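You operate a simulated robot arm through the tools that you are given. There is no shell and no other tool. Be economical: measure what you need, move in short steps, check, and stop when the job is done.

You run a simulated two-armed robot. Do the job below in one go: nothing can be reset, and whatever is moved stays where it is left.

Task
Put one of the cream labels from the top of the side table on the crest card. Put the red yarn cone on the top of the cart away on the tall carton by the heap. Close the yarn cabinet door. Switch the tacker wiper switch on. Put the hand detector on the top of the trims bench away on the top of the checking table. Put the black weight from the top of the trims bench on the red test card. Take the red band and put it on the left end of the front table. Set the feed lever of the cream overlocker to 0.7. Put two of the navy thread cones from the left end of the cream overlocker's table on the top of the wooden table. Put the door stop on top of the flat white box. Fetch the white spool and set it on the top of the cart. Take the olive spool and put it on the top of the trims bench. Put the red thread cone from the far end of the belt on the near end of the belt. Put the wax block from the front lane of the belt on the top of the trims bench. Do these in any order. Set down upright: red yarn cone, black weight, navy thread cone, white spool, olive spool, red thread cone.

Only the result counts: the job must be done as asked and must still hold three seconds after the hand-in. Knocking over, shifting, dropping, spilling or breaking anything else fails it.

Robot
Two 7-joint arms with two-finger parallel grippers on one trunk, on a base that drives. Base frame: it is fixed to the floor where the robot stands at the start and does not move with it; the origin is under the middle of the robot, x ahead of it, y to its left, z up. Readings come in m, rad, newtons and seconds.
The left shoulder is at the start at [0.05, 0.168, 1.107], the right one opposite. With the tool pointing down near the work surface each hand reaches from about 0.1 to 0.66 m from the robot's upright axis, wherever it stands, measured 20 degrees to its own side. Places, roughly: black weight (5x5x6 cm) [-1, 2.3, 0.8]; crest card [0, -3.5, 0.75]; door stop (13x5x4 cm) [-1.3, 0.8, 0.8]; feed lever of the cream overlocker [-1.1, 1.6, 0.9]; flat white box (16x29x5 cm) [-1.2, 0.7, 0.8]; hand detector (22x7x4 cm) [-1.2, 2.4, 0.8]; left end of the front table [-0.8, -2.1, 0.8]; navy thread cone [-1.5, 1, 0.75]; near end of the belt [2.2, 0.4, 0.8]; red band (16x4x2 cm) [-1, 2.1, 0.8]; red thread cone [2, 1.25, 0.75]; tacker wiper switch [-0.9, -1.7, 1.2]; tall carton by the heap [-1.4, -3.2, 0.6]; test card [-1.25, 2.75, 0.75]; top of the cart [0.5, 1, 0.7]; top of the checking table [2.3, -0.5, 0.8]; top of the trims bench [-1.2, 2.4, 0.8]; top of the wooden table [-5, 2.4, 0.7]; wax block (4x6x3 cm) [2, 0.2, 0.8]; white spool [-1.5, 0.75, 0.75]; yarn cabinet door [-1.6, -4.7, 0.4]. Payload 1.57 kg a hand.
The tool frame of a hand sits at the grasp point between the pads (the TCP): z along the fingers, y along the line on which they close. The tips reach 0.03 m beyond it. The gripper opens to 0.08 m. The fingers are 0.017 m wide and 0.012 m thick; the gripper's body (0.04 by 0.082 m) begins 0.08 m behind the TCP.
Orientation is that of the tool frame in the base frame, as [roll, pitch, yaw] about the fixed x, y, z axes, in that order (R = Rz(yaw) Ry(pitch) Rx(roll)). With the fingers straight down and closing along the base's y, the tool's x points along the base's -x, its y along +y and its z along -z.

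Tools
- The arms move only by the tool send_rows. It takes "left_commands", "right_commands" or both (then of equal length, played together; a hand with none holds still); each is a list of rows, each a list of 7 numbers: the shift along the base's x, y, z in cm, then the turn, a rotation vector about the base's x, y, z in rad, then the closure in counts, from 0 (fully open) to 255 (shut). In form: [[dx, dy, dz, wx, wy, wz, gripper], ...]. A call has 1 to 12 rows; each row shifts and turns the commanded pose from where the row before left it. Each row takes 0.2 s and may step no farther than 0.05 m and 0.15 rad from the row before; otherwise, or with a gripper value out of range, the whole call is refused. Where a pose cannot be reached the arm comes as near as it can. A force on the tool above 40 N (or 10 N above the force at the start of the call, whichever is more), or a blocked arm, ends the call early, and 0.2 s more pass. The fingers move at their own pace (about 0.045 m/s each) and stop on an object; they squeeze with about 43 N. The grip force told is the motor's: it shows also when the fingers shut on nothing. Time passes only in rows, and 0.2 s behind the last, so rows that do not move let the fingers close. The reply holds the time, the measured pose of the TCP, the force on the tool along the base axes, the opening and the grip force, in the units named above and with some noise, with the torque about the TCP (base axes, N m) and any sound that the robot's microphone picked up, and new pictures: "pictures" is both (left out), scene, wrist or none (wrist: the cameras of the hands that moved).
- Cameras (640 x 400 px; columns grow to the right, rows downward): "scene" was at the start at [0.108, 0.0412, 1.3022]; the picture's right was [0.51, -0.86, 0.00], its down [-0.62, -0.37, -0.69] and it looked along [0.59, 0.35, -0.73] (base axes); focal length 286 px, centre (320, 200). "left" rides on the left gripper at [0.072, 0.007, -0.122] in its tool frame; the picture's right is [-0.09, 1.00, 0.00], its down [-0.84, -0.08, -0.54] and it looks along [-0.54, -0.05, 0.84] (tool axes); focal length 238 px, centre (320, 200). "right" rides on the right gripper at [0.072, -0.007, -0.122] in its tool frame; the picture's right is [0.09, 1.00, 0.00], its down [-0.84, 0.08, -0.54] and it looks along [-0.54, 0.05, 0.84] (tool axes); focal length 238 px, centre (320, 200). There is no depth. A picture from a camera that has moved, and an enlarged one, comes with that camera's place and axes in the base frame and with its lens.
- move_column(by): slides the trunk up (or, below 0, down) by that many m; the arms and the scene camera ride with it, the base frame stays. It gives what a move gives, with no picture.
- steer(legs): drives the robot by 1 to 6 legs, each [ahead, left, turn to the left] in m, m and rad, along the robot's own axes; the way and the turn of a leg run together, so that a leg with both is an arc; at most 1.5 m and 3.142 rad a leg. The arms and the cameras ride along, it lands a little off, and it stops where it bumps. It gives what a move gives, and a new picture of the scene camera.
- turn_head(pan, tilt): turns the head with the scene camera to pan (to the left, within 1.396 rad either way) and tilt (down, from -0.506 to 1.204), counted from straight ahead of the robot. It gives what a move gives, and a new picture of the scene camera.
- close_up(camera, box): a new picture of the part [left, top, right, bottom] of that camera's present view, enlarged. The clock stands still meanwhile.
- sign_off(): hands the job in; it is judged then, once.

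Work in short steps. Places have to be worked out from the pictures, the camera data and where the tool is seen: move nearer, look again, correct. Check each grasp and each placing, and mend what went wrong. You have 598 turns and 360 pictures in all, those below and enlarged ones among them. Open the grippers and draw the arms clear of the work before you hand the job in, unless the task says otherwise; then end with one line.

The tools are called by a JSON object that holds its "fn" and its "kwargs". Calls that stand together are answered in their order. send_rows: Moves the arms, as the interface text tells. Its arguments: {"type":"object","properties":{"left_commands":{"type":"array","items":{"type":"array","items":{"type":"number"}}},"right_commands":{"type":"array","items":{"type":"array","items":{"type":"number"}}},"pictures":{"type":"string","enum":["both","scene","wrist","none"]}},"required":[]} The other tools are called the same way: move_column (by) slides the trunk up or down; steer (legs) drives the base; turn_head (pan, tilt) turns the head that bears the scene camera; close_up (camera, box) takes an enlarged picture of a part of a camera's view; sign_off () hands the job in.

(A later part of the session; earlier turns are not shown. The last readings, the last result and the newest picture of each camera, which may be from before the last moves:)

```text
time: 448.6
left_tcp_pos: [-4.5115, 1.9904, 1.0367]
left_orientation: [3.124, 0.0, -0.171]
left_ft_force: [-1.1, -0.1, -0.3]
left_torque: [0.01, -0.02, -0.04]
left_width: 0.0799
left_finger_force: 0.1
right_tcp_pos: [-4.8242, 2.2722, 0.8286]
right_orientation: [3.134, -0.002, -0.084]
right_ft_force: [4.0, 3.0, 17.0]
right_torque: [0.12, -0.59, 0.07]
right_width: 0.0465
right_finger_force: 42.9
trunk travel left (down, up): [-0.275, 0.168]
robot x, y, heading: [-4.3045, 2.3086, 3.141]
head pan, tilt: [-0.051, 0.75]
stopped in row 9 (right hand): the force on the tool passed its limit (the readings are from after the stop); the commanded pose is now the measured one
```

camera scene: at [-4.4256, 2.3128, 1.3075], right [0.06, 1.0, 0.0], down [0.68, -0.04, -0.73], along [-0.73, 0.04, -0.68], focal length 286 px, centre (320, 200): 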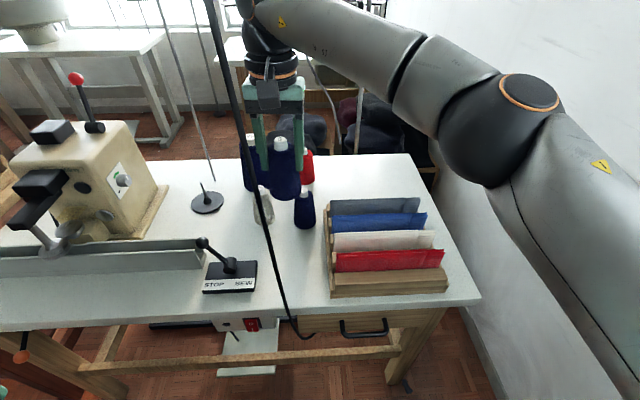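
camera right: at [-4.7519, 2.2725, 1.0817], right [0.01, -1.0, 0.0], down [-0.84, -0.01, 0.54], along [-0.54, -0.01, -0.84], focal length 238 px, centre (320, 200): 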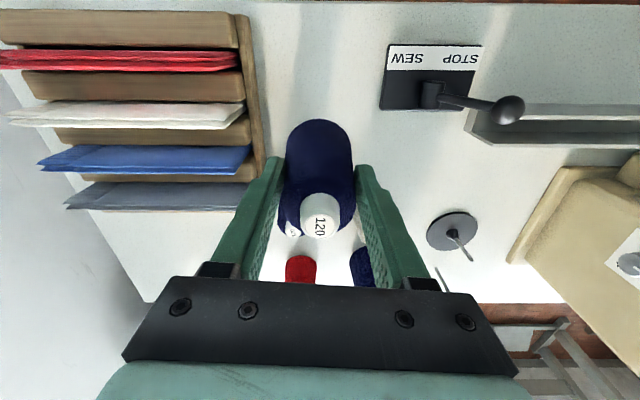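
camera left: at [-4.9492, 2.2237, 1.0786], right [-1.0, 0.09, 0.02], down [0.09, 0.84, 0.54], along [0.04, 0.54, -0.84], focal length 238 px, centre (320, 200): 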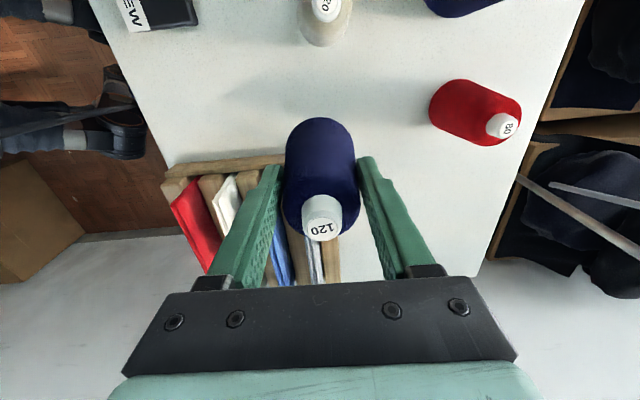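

Contact as expected. I release and rise, then check.

{"fn": "send_rows", "kwargs": {"right_commands": [[0, 0, 0.2, 0, 0, 0, 255], [0, 0, 0, 0, 0, 0, 0], [0, 0, 0, 0, 0, 0, 0], [0, 0, 0, 0, 0, 0, 0], [0, 0, 4, 0, 0, 0, 0], [0, 0, 4, 0, 0, 0, 0], [0, 0, 4, 0, 0, 0, 0], [0, 0, 4, 0, 0, 0, 0], [0, 0, 4, 0, 0, 0, 0]], "pictures": "wrist"}}

```text
time: 450.6
left_tcp_pos: [-4.5105, 1.9892, 1.0373]
left_orientation: [3.124, -0.002, -0.168]
left_ft_force: [0.3, -0.6, 0.5]
left_torque: [0.0, 0.01, 0.0]
left_width: 0.0799
left_finger_force: 0.1
right_tcp_pos: [-4.8232, 2.2718, 1.0284]
right_orientation: [3.135, -0.003, -0.082]
right_ft_force: [0.1, -0.9, -0.1]
right_torque: [0.05, -0.04, -0.02]
right_width: 0.08
right_finger_force: 0.0
trunk travel left (down, up): [-0.275, 0.168]
robot x, y, heading: [-4.3031, 2.3098, 3.138]
head pan, tilt: [-0.051, 0.75]
camera right: at [-4.7515, 2.2734, 1.1505], right [0.01, -1.0, 0.01], down [-0.84, 0.0, 0.54], along [-0.54, -0.01, -0.84], focal length 238 px, centre (320, 200)
```

right: 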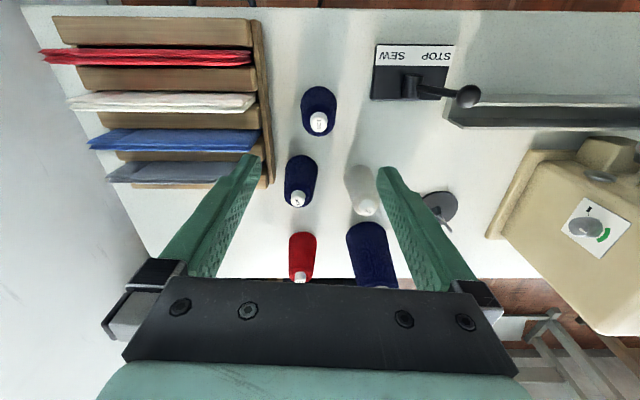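

Both navy cones stand upright. I retract the right hand around the right of the cable, then drive out and back east toward the overlocker table.

{"fn": "send_rows", "kwargs": {"right_commands": [[0, 4.3, 1, 0, 0, 0, 0], [0, 4.3, 1, 0, 0, 0, 0], [0, 4.3, 0, 0, 0, 0, 0], [0, 4.3, 0, 0, 0, 0, 0], [1, 4.3, 0, 0, 0, 0, 0], [3, 3, 0, 0, 0, 0, 0], [4, 0, 0, 0, 0, 0, 0], [4, 0, 0, 0, 0, 0, 0], [4, 0, 0, 0, 0, 0, 0], [4, 0, 0, 0, 0, 0, 0]], "pictures": "none"}}

{"fn": "steer", "kwargs": {"legs": [[-0.1, 0, 0], [0, 1.45, 0], [0, 0.4, 0], [0, 0, 3.1], [1.3, 0, 0], [0.9, 0, 0]]}}

```text
time: 452.8
left_tcp_pos: [-4.5118, 1.9891, 1.037]
left_orientation: [3.122, -0.003, -0.169]
left_ft_force: [0.0, 0.1, 0.1]
left_torque: [-0.02, -0.04, -0.03]
left_width: 0.08
left_finger_force: 0.0
right_tcp_pos: [-4.6227, 2.5166, 1.0486]
right_orientation: [3.135, -0.002, -0.086]
right_ft_force: [-0.1, 0.2, 0.4]
right_torque: [-0.02, -0.02, 0.0]
right_width: 0.0802
right_finger_force: 0.0
trunk travel left (down, up): [-0.275, 0.168]
robot x, y, heading: [-4.3009, 2.3085, 3.145]
head pan, tilt: [-0.051, 0.75]
```

```text
time: 480.6
left_tcp_pos: [-1.812, 0.6949, 1.036]
left_orientation: [3.124, -0.002, 2.937]
left_ft_force: [-0.1, 0.0, 0.1]
left_torque: [-0.02, -0.01, 0.01]
left_width: 0.0802
left_finger_force: 0.0
right_tcp_pos: [-1.719, 0.1648, 1.049]
right_orientation: [3.135, -0.005, 3.023]
right_ft_force: [-0.2, 0.3, 1.1]
right_torque: [0.0, -0.02, -0.01]
right_width: 0.0799
right_finger_force: 0.0
trunk travel left (down, up): [-0.275, 0.168]
robot x, y, heading: [-2.0364, 0.3832, -0.04]
head pan, tilt: [-0.051, 0.75]
camera scene: at [-1.911, 0.3753, 1.3075], right [-0.09, -1.0, 0.0], down [-0.68, 0.06, -0.73], along [0.73, -0.07, -0.68], focal length 286 px, centre (320, 200)
```

scene: 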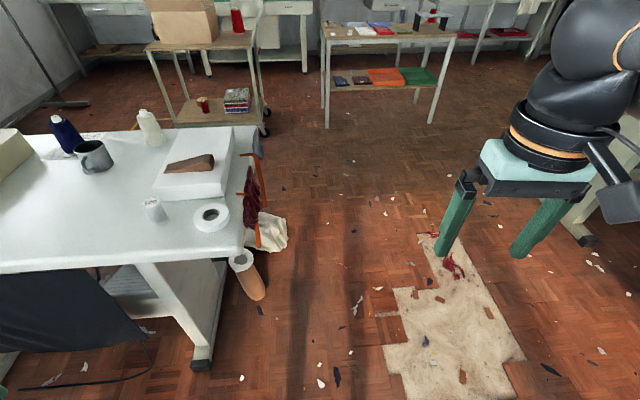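

I stand at the table's left end. The white spool is at about (-1.40, 0.70); I move up so the left hand gets it.

{"fn": "steer", "kwargs": {"legs": [[0.13, 0.12, 0.04]]}}

{"fn": "send_rows", "kwargs": {"left_commands": [[4, -1.5, 0, 0, 0, 0.05, 0], [4, -1.5, 0, 0, 0, 0.05, 0], [4, -1.5, -1, 0, 0, 0.05, 0], [4, -1.5, -1, 0, 0, 0.02, 0], [4, -1.5, -1, 0, 0, 0, 0], [4, -1.3, -1, 0, 0, 0, 0], [4, -1, -1, 0, 0, 0, 0], [0, 0, 0, 0, 0, 0, 0]], "pictures": "wrist"}}

```text
time: 482.1
left_tcp_pos: [-1.6948, 0.8216, 1.0362]
left_orientation: [3.124, -0.002, 2.98]
left_ft_force: [-0.1, 0.5, -0.2]
left_torque: [0.0, 0.0, 0.0]
left_width: 0.0799
left_finger_force: 0.1
right_tcp_pos: [-1.5797, 0.2957, 1.0486]
right_orientation: [3.136, -0.003, 3.066]
right_ft_force: [0.3, 0.2, -0.3]
right_torque: [-0.02, -0.01, 0.01]
right_width: 0.08
right_finger_force: 0.0
trunk travel left (down, up): [-0.275, 0.168]
robot x, y, heading: [-1.902, 0.4988, 0.001]
head pan, tilt: [-0.051, 0.75]
camera scene: at [-1.7794, 0.4977, 1.3075], right [-0.05, -1.0, 0.0], down [-0.68, 0.03, -0.73], along [0.73, -0.04, -0.68], focal length 286 px, centre (320, 200)
```

scene: 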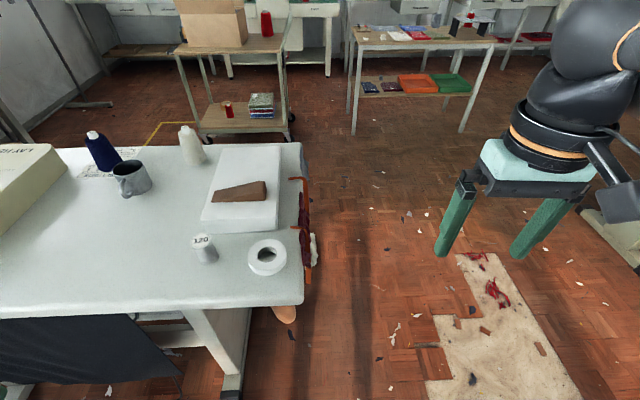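

```text
time: 483.9
left_tcp_pos: [-1.4152, 0.7245, 0.9862]
left_orientation: [3.124, -0.001, -3.134]
left_ft_force: [-0.4, 0.1, -0.3]
left_torque: [-0.04, 0.01, 0.01]
left_width: 0.0799
left_finger_force: 0.2
right_tcp_pos: [-1.5797, 0.2951, 1.0491]
right_orientation: [3.136, -0.004, 3.063]
right_ft_force: [-0.3, -0.8, -0.6]
right_torque: [0.02, -0.01, -0.01]
right_width: 0.0799
right_finger_force: 0.0
trunk travel left (down, up): [-0.275, 0.168]
robot x, y, heading: [-1.9025, 0.5018, 0.003]
head pan, tilt: [-0.051, 0.75]
camera left: at [-1.4861, 0.7286, 1.1075], right [0.08, 1.0, 0.02], down [0.84, -0.08, 0.54], along [0.54, -0.03, -0.84], focal length 238 px, centre (320, 200)
```

left: 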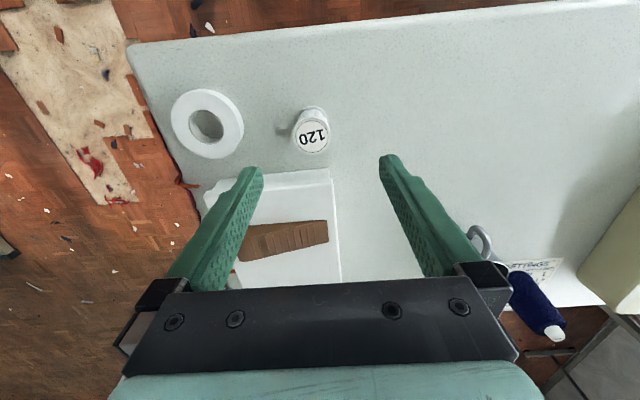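

Spool at (-1.405, 0.719). I descend to z≈0.838, close, and lift.

{"fn": "send_rows", "kwargs": {"left_commands": [[1, -0.6, -3.8, 0, 0, 0, 0], [0, 0, -4, 0, 0, 0, 0], [0, 0, -4, 0, 0, 0, 0], [0, 0, -3, 0, 0, 0, 0], [0, 0, 0, 0, 0, 0, 255], [0, 0, 0, 0, 0, 0, 255], [0, 0, 0, 0, 0, 0, 255], [0, 0, 0, 0, 0, 0, 255], [0, 0, 4, 0, 0, 0, 255], [0, 0, 4, 0, 0, 0, 255], [0, 0, 4, 0, 0, 0, 255], [-3, 0, 3, 0, 0, 0, 255]], "pictures": "wrist"}}

```text
time: 486.5
left_tcp_pos: [-1.4352, 0.7164, 0.9887]
left_orientation: [3.124, -0.003, -3.133]
left_ft_force: [0.4, 0.2, -0.7]
left_torque: [0.01, 0.02, 0.0]
left_width: 0.0388
left_finger_force: 43.1
right_tcp_pos: [-1.5789, 0.2952, 1.0483]
right_orientation: [3.134, -0.002, 3.065]
right_ft_force: [0.4, 0.6, 0.7]
right_torque: [0.01, -0.02, -0.03]
right_width: 0.08
right_finger_force: 0.0
trunk travel left (down, up): [-0.275, 0.168]
robot x, y, heading: [-1.9034, 0.5018, -0.002]
head pan, tilt: [-0.051, 0.75]
camera left: at [-1.5066, 0.7214, 1.1104], right [0.08, 1.0, 0.02], down [0.84, -0.08, 0.54], along [0.54, -0.03, -0.84], focal length 238 px, centre (320, 200)
```

left: 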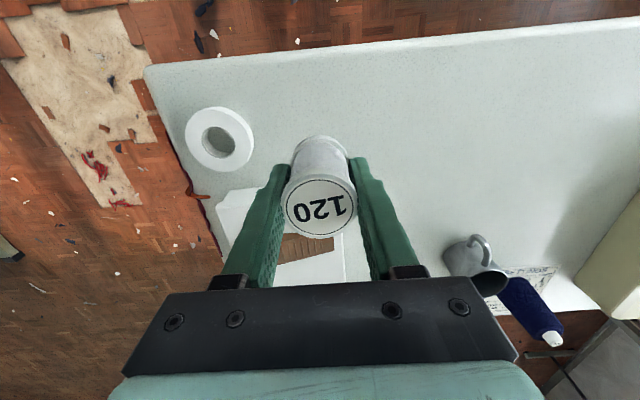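

White spool held. I draw the hand in and drive around to the cart's left side (via y≈−0.22).

{"fn": "send_rows", "kwargs": {"left_commands": [[-4, 0, 2, 0, 0, 0, 255], [-4, 0, 2, 0, 0, 0, 255]], "pictures": "none"}}

{"fn": "turn_head", "kwargs": {"pan": 0.1, "tilt": 0.8}}

{"fn": "steer", "kwargs": {"legs": [[-0.15, 0, 0], [0, -0.72, 0], [1.45, 0, 0], [0.5, 0, 0], [0, 0.82, 0]]}}

```text
time: 487.1
left_tcp_pos: [-1.515, 0.7193, 1.0291]
left_orientation: [3.124, -0.002, -3.133]
left_ft_force: [0.1, 0.1, 0.4]
left_torque: [-0.03, 0.01, 0.01]
left_width: 0.0389
left_finger_force: 42.9
right_tcp_pos: [-1.5793, 0.296, 1.0494]
right_orientation: [3.136, -0.003, 3.067]
right_ft_force: [-0.4, 0.2, 0.1]
right_torque: [0.01, 0.04, -0.03]
right_width: 0.08
right_finger_force: 0.0
trunk travel left (down, up): [-0.275, 0.168]
robot x, y, heading: [-1.9026, 0.4991, 0.002]
head pan, tilt: [-0.051, 0.75]
```

```text
time: 487.8
left_tcp_pos: [-1.5146, 0.7186, 1.03]
left_orientation: [3.125, -0.001, -3.133]
left_ft_force: [-0.4, 0.2, 0.4]
left_torque: [-0.04, 0.0, -0.02]
left_width: 0.0384
left_finger_force: 43.0
right_tcp_pos: [-1.5797, 0.2957, 1.0487]
right_orientation: [3.134, -0.003, 3.065]
right_ft_force: [0.6, -0.4, -0.6]
right_torque: [0.01, -0.02, -0.02]
right_width: 0.0801
right_finger_force: 0.0
trunk travel left (down, up): [-0.275, 0.168]
robot x, y, heading: [-1.9021, 0.5033, -0.001]
head pan, tilt: [0.099, 0.799]
camera scene: at [-1.7824, 0.5094, 1.3035], right [0.1, -0.99, 0.0], down [-0.71, -0.07, -0.7], along [0.69, 0.07, -0.72], focal length 286 px, centre (320, 200)
```

scene: 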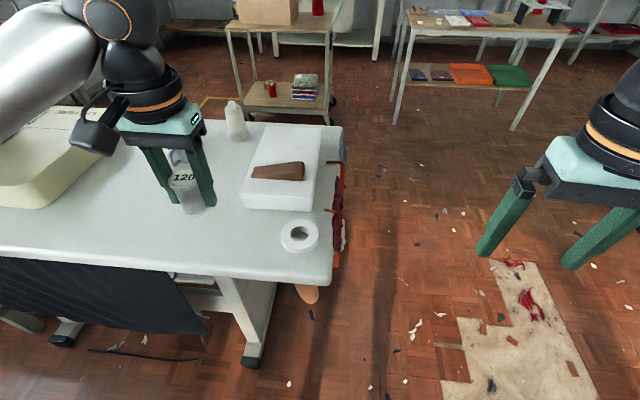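

```text
time: 506.1
left_tcp_pos: [0.3009, 0.8005, 1.0293]
left_orientation: [3.123, 0.0, -3.14]
left_ft_force: [0.1, 0.1, -1.1]
left_torque: [0.02, 0.03, 0.0]
left_width: 0.0384
left_finger_force: 42.8
right_tcp_pos: [0.2334, 0.3782, 1.0493]
right_orientation: [3.135, -0.003, 3.058]
right_ft_force: [-0.2, 0.3, -0.1]
right_torque: [0.0, 0.04, -0.01]
right_width: 0.0801
right_finger_force: 0.1
trunk travel left (down, up): [-0.275, 0.168]
robot x, y, heading: [-0.0886, 0.5864, -0.009]
head pan, tilt: [0.099, 0.799]
camera scene: at [0.0317, 0.5943, 1.3035], right [0.09, -1.0, 0.0], down [-0.71, -0.07, -0.7], along [0.69, 0.06, -0.72], focal length 286 px, centre (320, 200)
```

scene: 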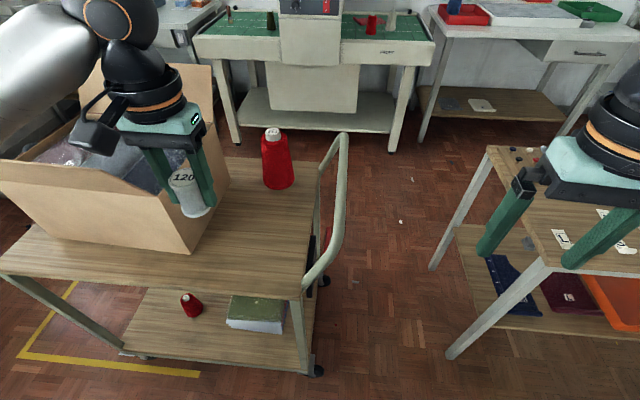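

At the cart. I place the white spool at about (0.41, 0.805): forward, then down to near the surface.

{"fn": "send_rows", "kwargs": {"left_commands": [[3.7, 0.2, -1, 0, 0, 0, 255], [3.7, 0.2, -2, 0, 0, 0, 255], [3.6, 0.1, -2, 0, 0, 0, 255], [0, 0, -4, 0, 0, 0, 255], [0, 0, -4, 0, 0, 0, 255], [0, 0, -4, 0, 0, 0, 255], [0, 0, -4, 0, 0, 0, 255], [0, 0, -2, 0, 0, 0, 255], [0, 0, -0.7, 0, 0, 0, 255], [0, 0, -0.6, 0, 0, 0, 255], [0, 0, -0.5, 0, 0, 0, 255], [0, 0, -0.5, 0, 0, 0, 255]], "pictures": "wrist"}}

```text
time: 508.6
left_tcp_pos: [0.4111, 0.8058, 0.778]
left_orientation: [3.124, 0.001, -3.141]
left_ft_force: [-1.9, 1.5, 8.0]
left_torque: [-0.12, 0.08, -0.05]
left_width: 0.0381
left_finger_force: 42.7
right_tcp_pos: [0.2329, 0.379, 1.05]
right_orientation: [3.134, -0.001, 3.058]
right_ft_force: [0.2, -0.6, 0.0]
right_torque: [0.0, -0.05, -0.01]
right_width: 0.0802
right_finger_force: 0.1
trunk travel left (down, up): [-0.275, 0.168]
robot x, y, heading: [-0.0899, 0.5891, -0.007]
head pan, tilt: [0.099, 0.799]
camera left: at [0.3397, 0.8111, 0.8989], right [0.09, 1.0, 0.02], down [0.84, -0.09, 0.54], along [0.54, -0.03, -0.84], focal length 238 px, centre (320, 200)
```

left: 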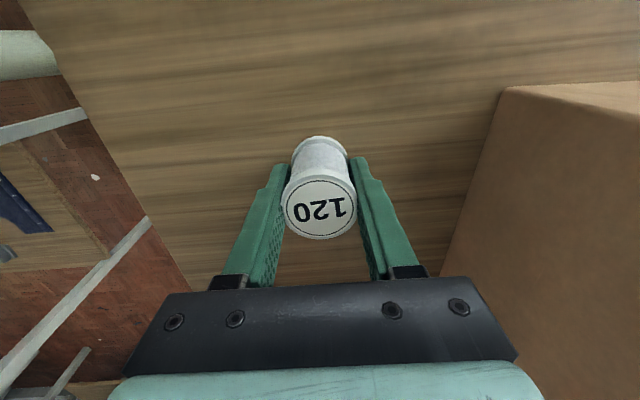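

In contact on the cart top. I release, rise and pull back.

{"fn": "send_rows", "kwargs": {"left_commands": [[0, 0, 0.2, 0, 0, 0, 255], [0, 0, 0, 0, 0, 0, 0], [0, 0, 0, 0, 0, 0, 0], [0, 0, 0, 0, 0, 0, 0], [0, 0, 4, 0, 0, 0, 0], [0, 0, 4, 0, 0, 0, 0], [0, 0, 4, 0, 0, 0, 0], [0, 0, 4, 0, 0, 0, 0], [-3, 0, 4, 0, 0, 0, 0], [-4, 0, 3, 0, 0, 0, 0], [-4, 0, 2, 0, 0, 0, 0]], "pictures": "scene"}}

```text
time: 511.1
left_tcp_pos: [0.2992, 0.8059, 1.0282]
left_orientation: [3.122, -0.004, -3.141]
left_ft_force: [-0.1, 0.0, -0.4]
left_torque: [0.01, 0.01, 0.0]
left_width: 0.0797
left_finger_force: 0.0
right_tcp_pos: [0.2325, 0.3778, 1.0486]
right_orientation: [3.134, -0.001, 3.058]
right_ft_force: [-0.1, 0.3, -0.8]
right_torque: [-0.04, -0.01, -0.02]
right_width: 0.0801
right_finger_force: 0.0
trunk travel left (down, up): [-0.275, 0.168]
robot x, y, heading: [-0.0908, 0.5884, -0.004]
head pan, tilt: [0.099, 0.799]
camera scene: at [0.0313, 0.594, 1.3036], right [0.09, -1.0, 0.0], down [-0.71, -0.07, -0.7], along [0.69, 0.07, -0.72], focal length 286 px, centre (320, 200)
```

scene: 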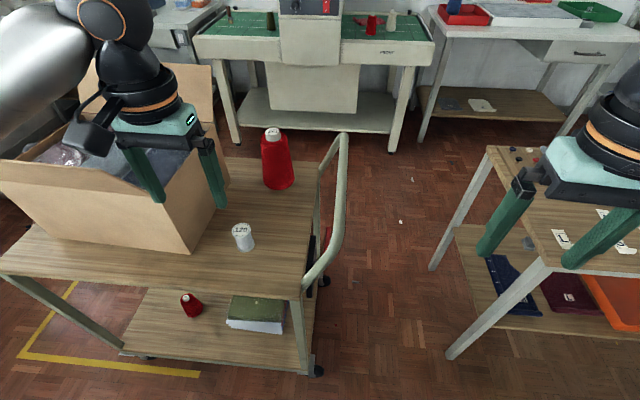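

White spool stands on the cart. Next the feed lever: I drive to stand before the overlocker, facing −x.

{"fn": "steer", "kwargs": {"legs": [[-0.12, 0, 0], [0, 0, 1.57], [1.0, 0, 0], [0, 0, 1.57]]}}

{"fn": "turn_head", "kwargs": {"pan": 0.0, "tilt": 0.5}}

```text
time: 524.8
left_tcp_pos: [-0.5956, 1.3668, 1.03]
left_orientation: [3.125, -0.002, 0.01]
left_ft_force: [0.6, 0.2, -0.1]
left_torque: [0.0, 0.03, -0.03]
left_width: 0.08
left_finger_force: 0.1
right_tcp_pos: [-0.5324, 1.7957, 1.049]
right_orientation: [3.135, -0.004, -0.072]
right_ft_force: [-0.2, -0.6, -0.1]
right_torque: [0.0, 0.0, 0.01]
right_width: 0.08
right_finger_force: 0.1
trunk travel left (down, up): [-0.275, 0.168]
robot x, y, heading: [-0.2151, 1.5922, -3.142]
head pan, tilt: [0.099, 0.799]
camera scene: at [-0.3294, 1.5817, 1.3035], right [-0.1, 0.99, 0.0], down [0.71, 0.07, -0.7], along [-0.69, -0.07, -0.72], focal length 286 px, centre (320, 200)
```

scene: 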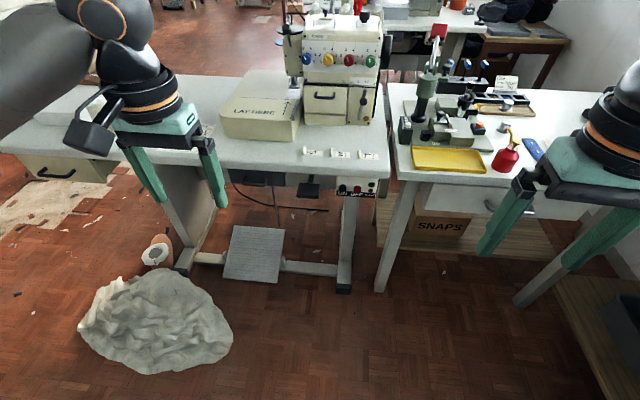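

```text
time: 525.5
left_tcp_pos: [-0.5959, 1.3673, 1.0291]
left_orientation: [3.123, -0.002, 0.01]
left_ft_force: [-0.3, 0.5, -0.5]
left_torque: [-0.02, 0.01, 0.01]
left_width: 0.0799
left_finger_force: 0.0
right_tcp_pos: [-0.5323, 1.7955, 1.0484]
right_orientation: [3.134, -0.002, -0.075]
right_ft_force: [0.2, 0.2, 0.2]
right_torque: [0.02, 0.0, -0.01]
right_width: 0.0798
right_finger_force: 0.0
trunk travel left (down, up): [-0.275, 0.168]
robot x, y, heading: [-0.2067, 1.5911, -3.135]
head pan, tilt: [0.0, 0.499]
camera scene: at [-0.3402, 1.5897, 1.3294], right [0.0, 1.0, 0.0], down [0.48, 0.0, -0.88], along [-0.88, 0.0, -0.48], focal length 286 px, centre (320, 200)
```

scene: 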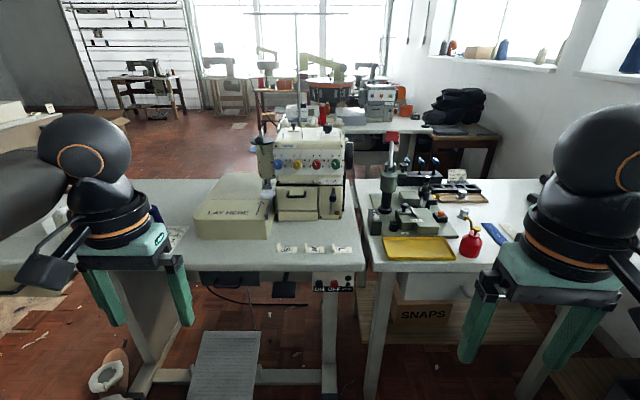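

I zoom on the overlocker's front to find the feed lever and its scale.

{"fn": "close_up", "kwargs": {"camera": "scene", "box": [255, 135, 365, 225]}}

```text
4.44 times, centred on (310, 180) of scene
camera zoom: at [-0.3402, 1.5897, 1.3294], right [0.0, 1.0, 0.0], down [0.48, 0.0, -0.88], along [-0.88, 0.0, -0.48], focal length 1269 px, centre (364, 289)
```

zoom: 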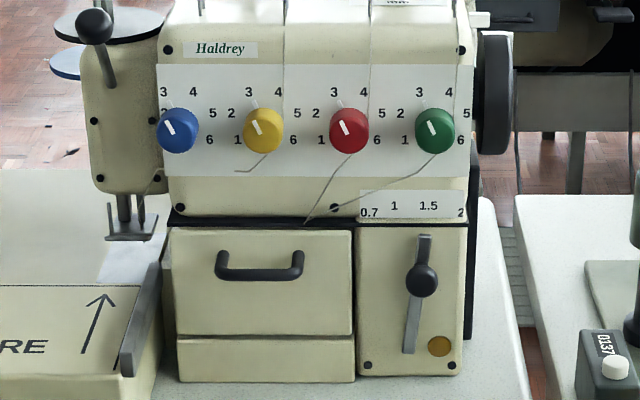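

The feed lever stands at about 1.5 on a 0.7–2 scale; it pivots at its lower end, so its knob must go left to about −15° from vertical. I move up with the knob to my right hand's side and zoom again for a second view.

{"fn": "steer", "kwargs": {"legs": [[0.3, 0.14, 0]]}}

{"fn": "close_up", "kwargs": {"camera": "scene", "box": [330, 130, 450, 230]}}

```text
time: 527.7
left_tcp_pos: [-0.8931, 1.2264, 1.0285]
left_orientation: [3.124, -0.001, 0.011]
left_ft_force: [-0.4, -0.1, -0.2]
left_torque: [0.02, -0.02, 0.02]
left_width: 0.08
left_finger_force: 0.1
right_tcp_pos: [-0.8296, 1.6534, 1.0496]
right_orientation: [3.135, -0.003, -0.074]
right_ft_force: [0.3, 0.3, -0.3]
right_torque: [0.01, 0.03, -0.01]
right_width: 0.0801
right_finger_force: 0.1
trunk travel left (down, up): [-0.275, 0.168]
robot x, y, heading: [-0.5068, 1.4466, -3.138]
head pan, tilt: [0.0, 0.499]
camera scene: at [-0.6383, 1.4485, 1.3294], right [0.0, 1.0, 0.0], down [0.48, 0.0, -0.88], along [-0.88, 0.0, -0.48], focal length 286 px, centre (320, 200)
```

scene: 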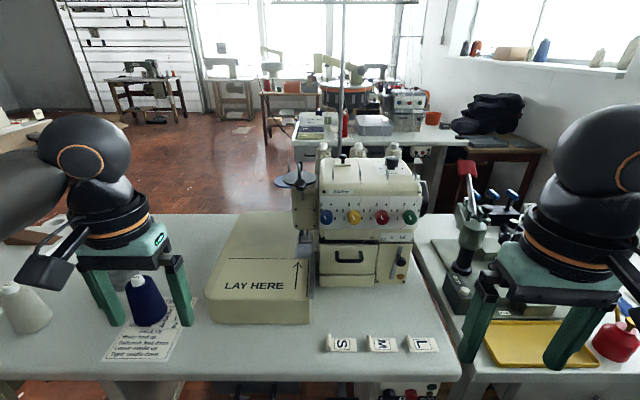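

```text
4.00 times, centred on (390, 180) of scene
camera zoom: at [-0.6383, 1.4485, 1.3294], right [0.0, 1.0, 0.0], down [0.48, 0.0, -0.88], along [-0.88, 0.0, -0.48], focal length 1142 px, centre (40, 280)
```

zoom: 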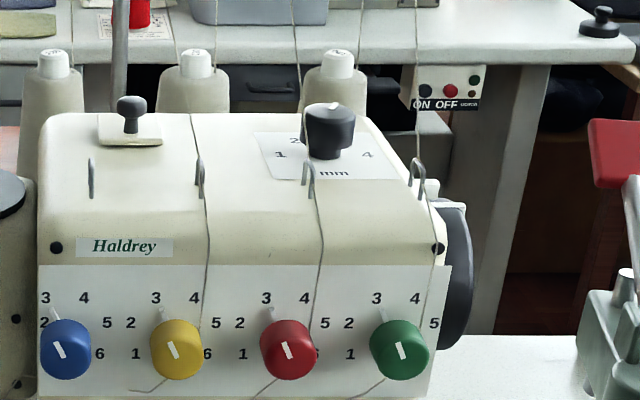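

The zoom was too high; I zoom on the lever itself.

{"fn": "close_up", "kwargs": {"camera": "scene", "box": [366, 228, 430, 284]}}

```text
7.14 times, centred on (398, 256) of scene
camera zoom: at [-0.6383, 1.4485, 1.3294], right [0.0, 1.0, 0.0], down [0.48, 0.0, -0.88], along [-0.88, 0.0, -0.48], focal length 2040 px, centre (-237, -200)
```

zoom: 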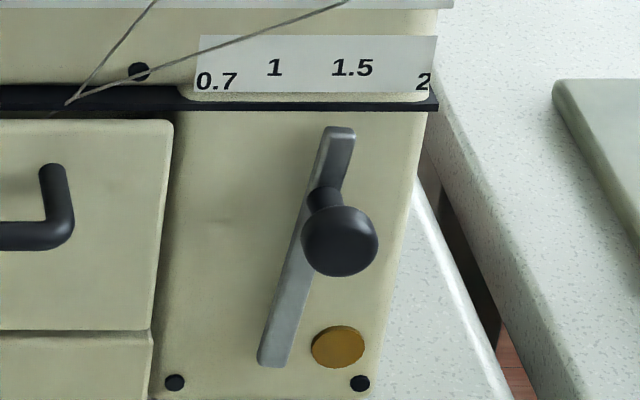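

I now have the geometry: knob ball at (-1.142, 1.632, 0.898), lever in the plane x≈−1.165, pivot near (1.626, z 0.835); 0.7 lies at about −16°, so the knob goes to y≈1.609. I tilt the right hand 0.8 rad forward and approach with partly open fingers.

{"fn": "send_rows", "kwargs": {"right_commands": [[-3.4, -0.3, -1.2, 0, 0.134, 0.01, 90], [-3.4, -0.3, -1.2, 0, 0.134, 0.01, 90], [-3.4, -0.3, -1.2, 0, 0.134, 0.01, 90], [-3.4, -0.3, -1.2, 0, 0.134, 0.01, 90], [-3.4, -0.3, -1.2, 0, 0.134, 0.01, 90], [-3.4, -0.3, -1.2, 0, 0.13, 0.01, 90], [-3.4, -0.3, -1, 0, 0, 0.01, 90], [0, 0, 0, 0, 0, 0, 90]], "pictures": "wrist"}}

```text
time: 529.5
left_tcp_pos: [-0.8935, 1.2269, 1.0302]
left_orientation: [3.124, -0.002, 0.011]
left_ft_force: [-0.4, -0.1, 0.7]
left_torque: [-0.02, 0.0, -0.02]
left_width: 0.0799
left_finger_force: 0.0
right_tcp_pos: [-1.0665, 1.6318, 0.9666]
right_orientation: [3.091, 0.798, -0.017]
right_ft_force: [-0.3, -0.2, 0.2]
right_torque: [-0.04, -0.02, 0.02]
right_width: 0.052
right_finger_force: 0.1
trunk travel left (down, up): [-0.275, 0.168]
robot x, y, heading: [-0.5055, 1.4494, -3.136]
head pan, tilt: [0.0, 0.499]
camera right: at [-0.9299, 1.6439, 0.9995], right [0.08, -1.0, -0.03], down [-0.2, -0.05, 0.98], along [-0.98, -0.07, -0.2], focal length 238 px, centre (320, 200)
```

right: 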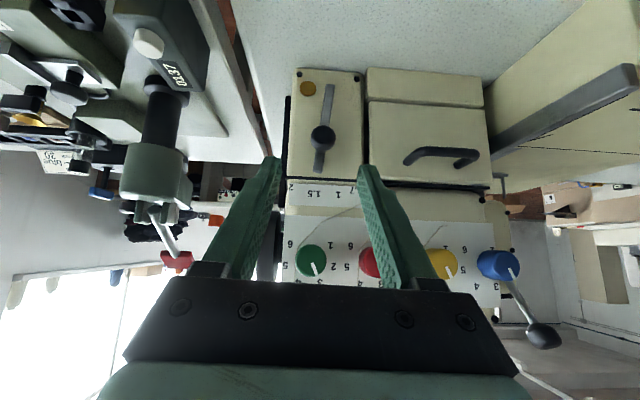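

The knob is aligned between the fingers. I advance along the tool axis and close on it.

{"fn": "send_rows", "kwargs": {"right_commands": [[-2.0, -0.05, -1.8, 0, 0, 0, 90], [-2.0, -0.05, -1.8, 0, 0, 0, 90], [-2.1, -0.05, -1.8, 0, 0, 0, 90], [0, 0, 0, 0, 0, 0, 90], [0, 0, 0, 0, 0, 0, 255], [0, 0, 0, 0, 0, 0, 255], [0, 0, 0, 0, 0, 0, 255]], "pictures": "wrist"}}

```text
time: 531.1
left_tcp_pos: [-0.8935, 1.2264, 1.029]
left_orientation: [3.124, -0.002, 0.009]
left_ft_force: [-0.3, -0.7, -1.0]
left_torque: [0.01, 0.0, 0.0]
left_width: 0.0798
left_finger_force: 0.0
right_tcp_pos: [-1.1286, 1.6321, 0.9119]
right_orientation: [3.091, 0.796, -0.019]
right_ft_force: [-0.7, -0.4, -1.1]
right_torque: [-0.05, 0.13, 0.0]
right_width: 0.0221
right_finger_force: 23.7
trunk travel left (down, up): [-0.275, 0.168]
robot x, y, heading: [-0.5062, 1.4505, -3.138]
head pan, tilt: [0.0, 0.499]
camera right: at [-0.9918, 1.6421, 0.9456], right [0.08, -1.0, -0.03], down [-0.2, -0.05, 0.98], along [-0.98, -0.07, -0.2], focal length 238 px, centre (320, 200)
```

right: 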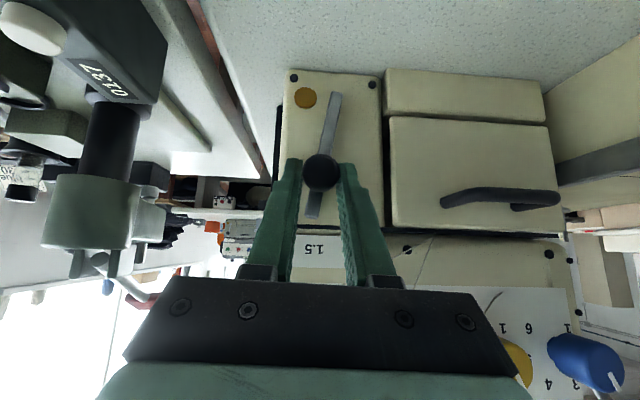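

Knob gripped. I swing it 2.3 cm to the left (−y) along its arc.

{"fn": "send_rows", "kwargs": {"right_commands": [[0, -0.6, 0.03, 0, 0, 0, 255], [0, -0.6, 0, 0, 0, 0, 255], [0, -0.6, -0.08, 0, 0, 0, 255], [0, -0.55, -0.13, 0, 0, 0, 255], [0, 0, 0, 0, 0, 0, 255]], "pictures": "wrist"}}

{"fn": "close_up", "kwargs": {"camera": "scene", "box": [366, 228, 430, 284]}}

```text
time: 532.3
left_tcp_pos: [-0.8934, 1.2275, 1.0301]
left_orientation: [3.123, -0.001, 0.011]
left_ft_force: [-0.1, 0.5, -0.6]
left_torque: [0.01, -0.01, -0.02]
left_width: 0.0801
left_finger_force: 0.0
right_tcp_pos: [-1.1282, 1.6082, 0.9103]
right_orientation: [3.09, 0.796, -0.021]
right_ft_force: [1.2, 4.4, 1.2]
right_torque: [0.28, 0.04, -0.08]
right_width: 0.0216
right_finger_force: 34.6
trunk travel left (down, up): [-0.275, 0.168]
robot x, y, heading: [-0.504, 1.4443, -3.136]
head pan, tilt: [0.0, 0.499]
camera right: at [-0.9919, 1.6188, 0.9443], right [0.08, -1.0, -0.03], down [-0.2, -0.05, 0.98], along [-0.98, -0.07, -0.2], focal length 238 px, centre (320, 200)
```

right: 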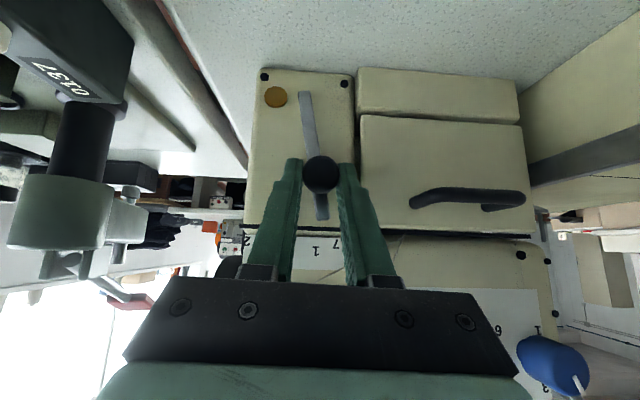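

```text
7.14 times, centred on (398, 256) of scene
camera zoom: at [-0.6377, 1.4491, 1.3295], right [0.0, 1.0, 0.0], down [0.48, 0.0, -0.88], along [-0.88, 0.0, -0.48], focal length 2040 px, centre (-237, -200)
```

zoom: 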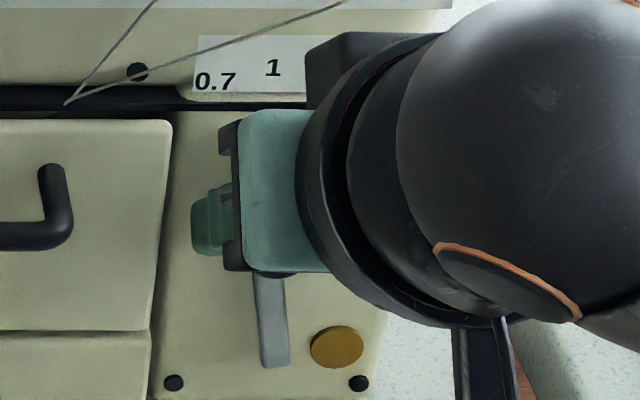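

I open a little, back off along the tool axis, and look at the setting.

{"fn": "send_rows", "kwargs": {"right_commands": [[0, 0, 0, 0, 0, 0, 140], [0, 0, 0, 0, 0, 0, 140], [2, 0, 1.8, 0, 0, 0, 140], [2, 0, 1.8, 0, 0, 0, 140], [2.5, 0, 2, 0, 0, 0, 140], [3.5, 1, 2, 0, 0, 0, 140], [3, 3, 2, 0, 0, 0, 140], [3, 3, 0, 0, 0, 0, 140]], "pictures": "none"}}

{"fn": "close_up", "kwargs": {"camera": "scene", "box": [366, 228, 430, 284]}}

```text
time: 534.1
left_tcp_pos: [-0.8933, 1.2266, 1.029]
left_orientation: [3.123, -0.002, 0.011]
left_ft_force: [-0.9, -1.0, 0.6]
left_torque: [0.0, 0.0, 0.04]
left_width: 0.0802
left_finger_force: 0.0
right_tcp_pos: [-0.9674, 1.6777, 1.0074]
right_orientation: [3.089, 0.797, -0.019]
right_ft_force: [0.5, -0.5, 0.3]
right_torque: [-0.01, 0.01, 0.0]
right_width: 0.0361
right_finger_force: 0.2
trunk travel left (down, up): [-0.275, 0.168]
robot x, y, heading: [-0.5085, 1.4505, -3.139]
head pan, tilt: [0.0, 0.499]
```

```text
7.14 times, centred on (398, 256) of scene
camera zoom: at [-0.6374, 1.449, 1.3296], right [0.0, 1.0, 0.0], down [0.48, 0.0, -0.88], along [-0.88, 0.0, -0.48], focal length 2040 px, centre (-237, -200)
```

zoom: 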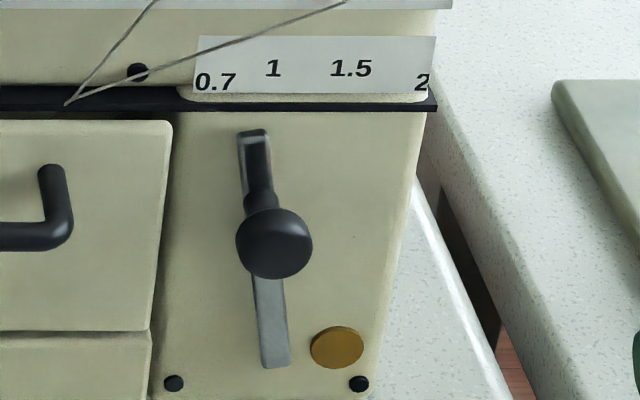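

Now the lever is at about −11°, i.e. ~0.87; 0.7 needs ≈−15.5° (knob y≈1.606). I grip again and push a further ~6 mm.

{"fn": "send_rows", "kwargs": {"right_commands": [[-3, -3, 0, 0, 0, 0, 110], [-3, -3, -2, 0, 0, 0, 110], [-3.5, -0.6, -2, 0, 0, 0, 110], [-2.5, 0, -2, 0, 0, 0, 110], [-2, 0, -1.8, 0, 0, 0, 110], [-2, 0, -1.9, 0, 0, 0, 110], [0, 0, 0, 0, 0, 0, 110]], "pictures": "wrist"}}

```text
time: 535.7
left_tcp_pos: [-0.8942, 1.2262, 1.0283]
left_orientation: [3.124, -0.002, 0.011]
left_ft_force: [-0.4, -0.6, 0.4]
left_torque: [-0.01, -0.02, -0.04]
left_width: 0.08
left_finger_force: 0.0
right_tcp_pos: [-1.1279, 1.6121, 0.9104]
right_orientation: [3.092, 0.797, -0.019]
right_ft_force: [-0.9, 0.6, 0.3]
right_torque: [-0.03, 0.04, -0.02]
right_width: 0.0452
right_finger_force: 0.1
trunk travel left (down, up): [-0.275, 0.168]
robot x, y, heading: [-0.5045, 1.4453, -3.141]
head pan, tilt: [0.0, 0.499]
camera right: at [-0.9912, 1.6226, 0.9432], right [0.08, -1.0, -0.03], down [-0.2, -0.05, 0.98], along [-0.98, -0.07, -0.2], focal length 238 px, centre (320, 200)
```

right: 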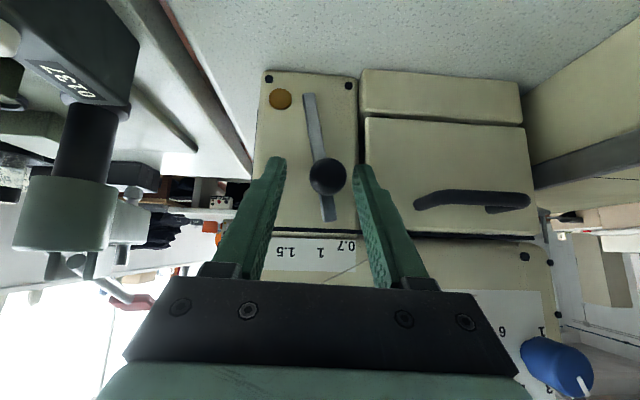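

From this angle it reads ~0.8. I close and push to y≈1.604.

{"fn": "send_rows", "kwargs": {"right_commands": [[0, 0, 0, 0, 0, 0, 255], [0, 0, 0, 0, 0, 0, 255], [0, 0, 0, 0, 0, 0, 255], [0, -0.4, -0.05, 0, 0, 0, 255], [0, -0.4, -0.1, 0, 0, 0, 255], [0, 0, 0, 0, 0, 0, 255], [0, 0, 0, 0, 0, 0, 255]], "pictures": "wrist"}}

```text
time: 537.3
left_tcp_pos: [-0.8928, 1.2277, 1.0298]
left_orientation: [3.123, -0.001, 0.011]
left_ft_force: [-0.6, -0.2, -0.2]
left_torque: [0.0, -0.01, 0.0]
left_width: 0.0799
left_finger_force: 0.1
right_tcp_pos: [-1.1281, 1.6055, 0.9073]
right_orientation: [3.092, 0.795, -0.02]
right_ft_force: [3.7, 6.0, 0.3]
right_torque: [0.39, -0.02, -0.09]
right_width: 0.0218
right_finger_force: 34.5
trunk travel left (down, up): [-0.275, 0.168]
robot x, y, heading: [-0.5071, 1.446, -3.136]
head pan, tilt: [0.0, 0.499]
camera right: at [-0.991, 1.6155, 0.9417], right [0.08, -1.0, -0.03], down [-0.2, -0.05, 0.98], along [-0.98, -0.07, -0.2], focal length 238 px, centre (320, 200)
```

right: 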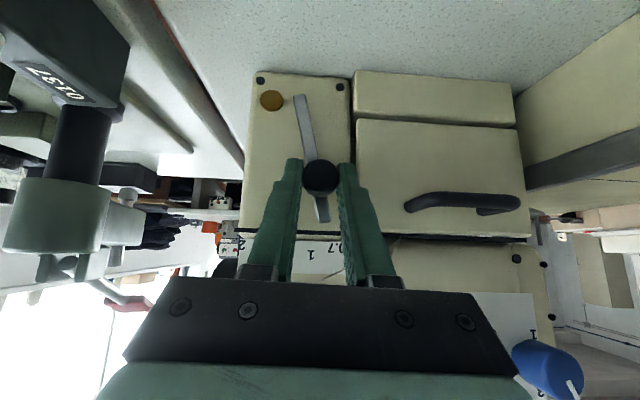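

Force rises to 6 N. I open, back off and check the pointer again.

{"fn": "send_rows", "kwargs": {"right_commands": [[0, 0, 0, 0, 0, 0, 140], [0, 0, 0, 0, 0, 0, 140], [2, 0, 1.8, 0, 0, 0, 140], [2, 0, 1.8, 0, 0, 0, 140], [2.5, 0, 2, 0, 0, 0, 140], [3.5, 1, 2, 0, 0, 0, 140], [3, 3, 2, 0, 0, 0, 140], [3, 3, 0, 0, 0, 0, 140]], "pictures": "none"}}

{"fn": "close_up", "kwargs": {"camera": "scene", "box": [366, 228, 430, 284]}}

```text
time: 539.1
left_tcp_pos: [-0.8924, 1.2269, 1.0305]
left_orientation: [3.123, -0.002, 0.01]
left_ft_force: [0.3, 0.2, -0.5]
left_torque: [0.01, 0.02, 0.02]
left_width: 0.0798
left_finger_force: 0.0
right_tcp_pos: [-0.9673, 1.6743, 1.0053]
right_orientation: [3.091, 0.798, -0.02]
right_ft_force: [0.1, 0.4, -0.2]
right_torque: [0.01, 0.03, 0.0]
right_width: 0.036
right_finger_force: 0.1
trunk travel left (down, up): [-0.275, 0.168]
robot x, y, heading: [-0.5045, 1.4502, -3.131]
head pan, tilt: [0.0, 0.499]
```

```text
7.14 times, centred on (398, 256) of scene
camera zoom: at [-0.6374, 1.449, 1.3296], right [0.0, 1.0, 0.0], down [0.48, 0.0, -0.88], along [-0.88, 0.0, -0.48], focal length 2040 px, centre (-237, -200)
```

zoom: 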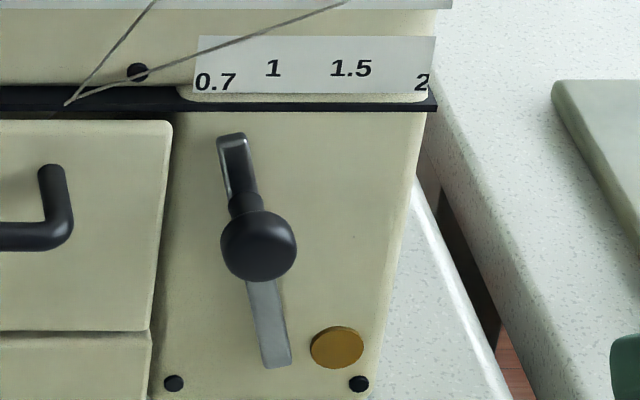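

The pointer now reads 0.7 (about −15.2°). I level the right hand and drive to the trims bench for the hand detector (lying along x, center ≈(-1.20, 2.40)).

{"fn": "send_rows", "kwargs": {"right_commands": [[2, 0, 0.5, 0, -0.134, 0, 0], [2, 0, 0.5, 0, -0.134, 0, 0], [2, 0, 0.5, 0, -0.134, 0, 0], [1, 0, 0.5, 0, -0.134, 0, 0], [0, 0, 0.5, 0, -0.134, 0, 0], [0, 0, 0.5, 0, -0.128, 0, 0]], "pictures": "none"}}

{"fn": "turn_head", "kwargs": {"pan": -0.2, "tilt": 0.75}}

{"fn": "steer", "kwargs": {"legs": [[-0.1, 0, 0], [0, -0.63, -0.2], [0.14, 0, 0]]}}

```text
time: 540.5
left_tcp_pos: [-0.8938, 1.2266, 1.0287]
left_orientation: [3.124, -0.001, 0.011]
left_ft_force: [0.1, 0.4, -0.6]
left_torque: [0.04, 0.02, 0.0]
left_width: 0.0802
left_finger_force: 0.0
right_tcp_pos: [-0.8985, 1.675, 1.0347]
right_orientation: [3.105, -0.002, -0.014]
right_ft_force: [0.1, 0.3, -0.3]
right_torque: [0.01, 0.02, -0.02]
right_width: 0.08
right_finger_force: 0.0
trunk travel left (down, up): [-0.275, 0.168]
robot x, y, heading: [-0.5078, 1.4494, -3.138]
head pan, tilt: [0.0, 0.499]
```

```text
time: 541.3
left_tcp_pos: [-0.8932, 1.227, 1.0291]
left_orientation: [3.124, -0.001, 0.011]
left_ft_force: [-0.2, 0.0, 0.1]
left_torque: [-0.02, 0.02, 0.02]
left_width: 0.0801
left_finger_force: 0.1
right_tcp_pos: [-0.8978, 1.6726, 1.0345]
right_orientation: [3.105, -0.003, -0.013]
right_ft_force: [0.2, 0.9, 0.8]
right_torque: [-0.02, -0.01, -0.01]
right_width: 0.0801
right_finger_force: 0.0
trunk travel left (down, up): [-0.275, 0.168]
robot x, y, heading: [-0.5075, 1.4473, -3.135]
head pan, tilt: [-0.201, 0.75]
camera scene: at [-0.6282, 1.4652, 1.3076], right [0.2, 0.98, 0.0], down [0.67, -0.13, -0.73], along [-0.72, 0.14, -0.68], focal length 286 px, centre (320, 200)
```

scene: 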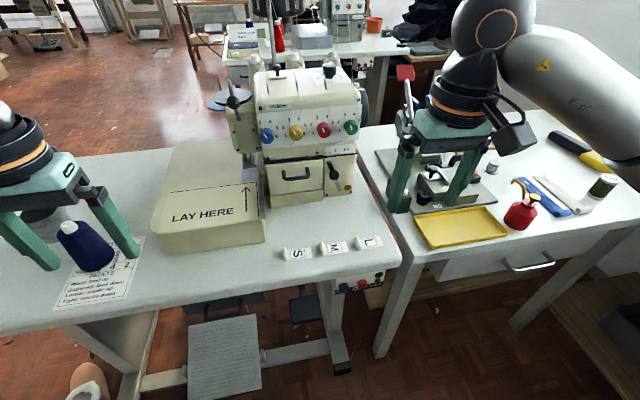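

```text
time: 546.5
left_tcp_pos: [-0.9068, 1.9642, 1.0285]
left_orientation: [3.124, -0.001, -0.195]
left_ft_force: [0.6, 0.6, 0.0]
left_torque: [0.0, -0.03, -0.03]
left_width: 0.08
left_finger_force: 0.1
right_tcp_pos: [-0.8203, 2.4028, 1.0348]
right_orientation: [3.106, 0.0, -0.216]
right_ft_force: [0.1, -0.5, -0.2]
right_torque: [0.05, -0.01, -0.01]
right_width: 0.08
right_finger_force: 0.1
trunk travel left (down, up): [-0.275, 0.168]
robot x, y, heading: [-0.4807, 2.1075, 2.938]
head pan, tilt: [-0.201, 0.75]
camera scene: at [-0.5981, 2.1437, 1.3074], right [0.39, 0.92, 0.0], down [0.63, -0.27, -0.73], along [-0.67, 0.28, -0.68], focal length 286 px, centre (320, 200)
```

scene: 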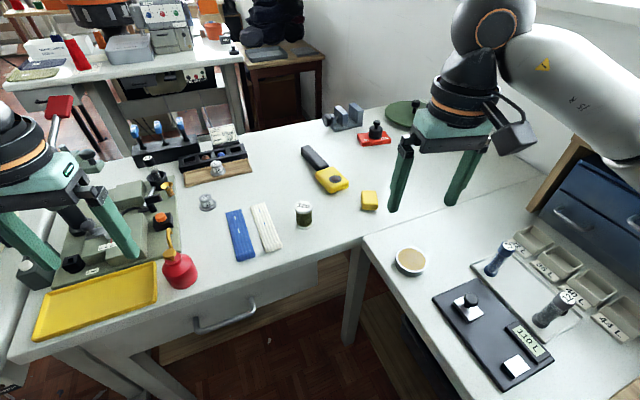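

Detector head at (-1.144, 2.41), handle end at (-1.30, 2.40). I edge ahead 0.12 m and bring the right hand over its neck.

{"fn": "steer", "kwargs": {"legs": [[0.12, 0, 0]]}}

{"fn": "send_rows", "kwargs": {"right_commands": [[-4, 0, -0.5, 0, 0, 0.04, 0], [-4, 0, -0.5, 0, 0, 0.04, 0], [-4, -0.5, -1, 0, 0, 0.04, 0], [-4, -0.5, -1, 0, 0, 0.04, 0], [-4, -0.5, -1, 0, 0, 0, 0], [-4, -0.5, -1, 0, 0, 0, 0], [0, 0, 0, 0, 0, 0, 0]], "pictures": "wrist"}}

```text
time: 547.8
left_tcp_pos: [-1.0216, 1.9871, 1.0285]
left_orientation: [3.124, -0.001, -0.193]
left_ft_force: [-0.1, 0.5, -0.3]
left_torque: [0.01, 0.0, -0.02]
left_width: 0.0803
left_finger_force: 0.1
right_tcp_pos: [-0.9375, 2.4268, 1.034]
right_orientation: [3.106, -0.001, -0.217]
right_ft_force: [-0.5, 0.1, -0.2]
right_torque: [-0.01, -0.03, -0.05]
right_width: 0.08
right_finger_force: 0.1
trunk travel left (down, up): [-0.275, 0.168]
robot x, y, heading: [-0.5961, 2.1275, 2.941]
head pan, tilt: [-0.201, 0.75]
camera scene: at [-0.7152, 2.1674, 1.3074], right [0.39, 0.92, 0.0], down [0.63, -0.27, -0.73], along [-0.67, 0.28, -0.68], focal length 286 px, centre (320, 200)
```

scene: 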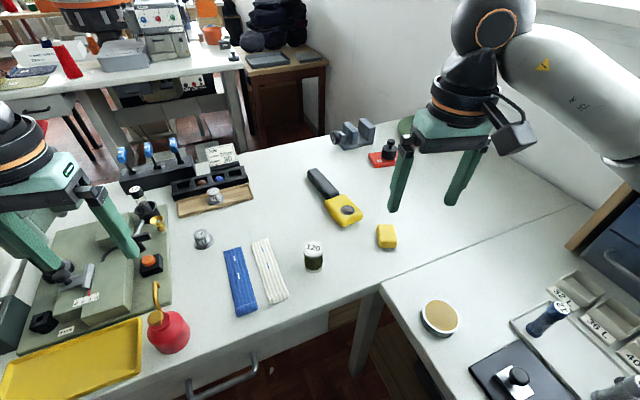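

```text
time: 549.4
left_tcp_pos: [-1.0222, 1.987, 1.0293]
left_orientation: [3.124, -0.003, -0.195]
left_ft_force: [-0.3, -0.6, 0.1]
left_torque: [0.0, -0.01, -0.03]
left_width: 0.0799
left_finger_force: 0.0
right_tcp_pos: [-1.1726, 2.4059, 0.9846]
right_orientation: [3.108, 0.004, -0.056]
right_ft_force: [0.5, 0.5, -0.6]
right_torque: [0.0, 0.01, 0.02]
right_width: 0.0801
right_finger_force: 0.1
right hand out of reach, approached as far as the arm can: row 6
trunk travel left (down, up): [-0.275, 0.168]
robot x, y, heading: [-0.5977, 2.1275, 2.948]
head pan, tilt: [-0.201, 0.75]
camera right: at [-1.1005, 2.4133, 1.105], right [0.04, -1.0, 0.03], down [-0.84, -0.01, 0.55], along [-0.55, -0.05, -0.84], focal length 238 px, centre (320, 200)
```

right: 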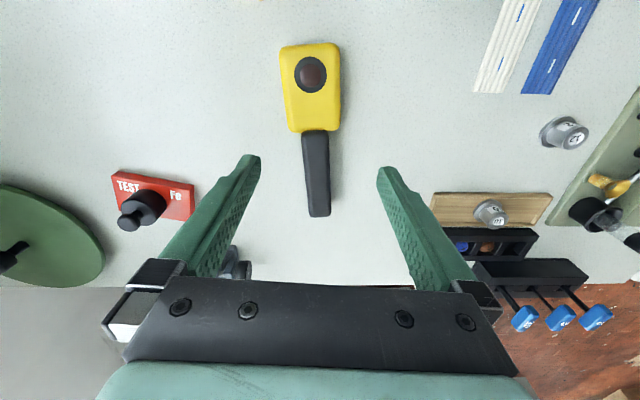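

Neck at (-1.193, 2.405); I'll grip the handle just behind it at (-1.205, 2.404). I level the hand, descend and close.

{"fn": "send_rows", "kwargs": {"right_commands": [[0, -0.2, -4, 0.034, 0, 0.03, 0], [-1, 0, -4, 0, 0, 0.03, 0], [-1.2, 0, -3, 0, 0, 0, 0], [-1, 0, -2, 0, 0, 0, 0], [0, 0, -2.2, 0, 0, 0, 0], [0, 0, 0, 0, 0, 0, 255], [0, 0, 0, 0, 0, 0, 255], [0, 0, 0, 0, 0, 0, 255], [0, 0, 0, 0, 0, 0, 255]], "pictures": "wrist"}}

```text
time: 551.4
left_tcp_pos: [-1.0213, 1.9866, 1.03]
left_orientation: [3.124, -0.003, -0.194]
left_ft_force: [0.6, -0.5, -0.2]
left_torque: [-0.03, -0.01, 0.02]
left_width: 0.0802
left_finger_force: 0.0
right_tcp_pos: [-1.1737, 2.4091, 0.8613]
right_orientation: [3.139, 0.002, 0.002]
right_ft_force: [0.4, 1.1, 0.3]
right_torque: [-0.02, -0.01, 0.02]
right_width: 0.0
right_finger_force: 4.3
right hand out of reach, approached as far as the arm can: row 2, 3, 4
trunk travel left (down, up): [-0.275, 0.168]
robot x, y, heading: [-0.5968, 2.1285, 2.941]
head pan, tilt: [-0.201, 0.75]
camera right: at [-1.1026, 2.4164, 0.9835], right [0.09, -1.0, 0.0], down [-0.84, -0.08, 0.54], along [-0.54, -0.05, -0.84], focal length 238 px, centre (320, 200)
```

right: 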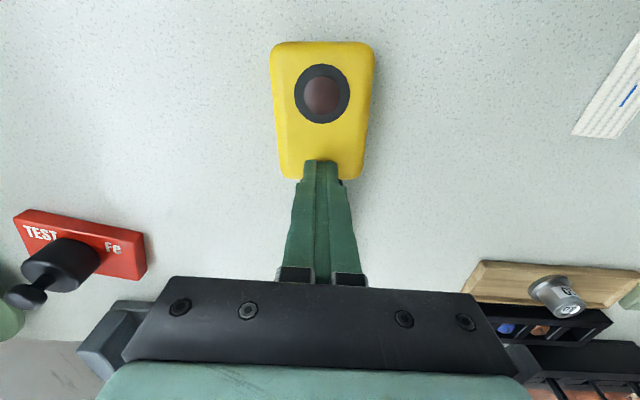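

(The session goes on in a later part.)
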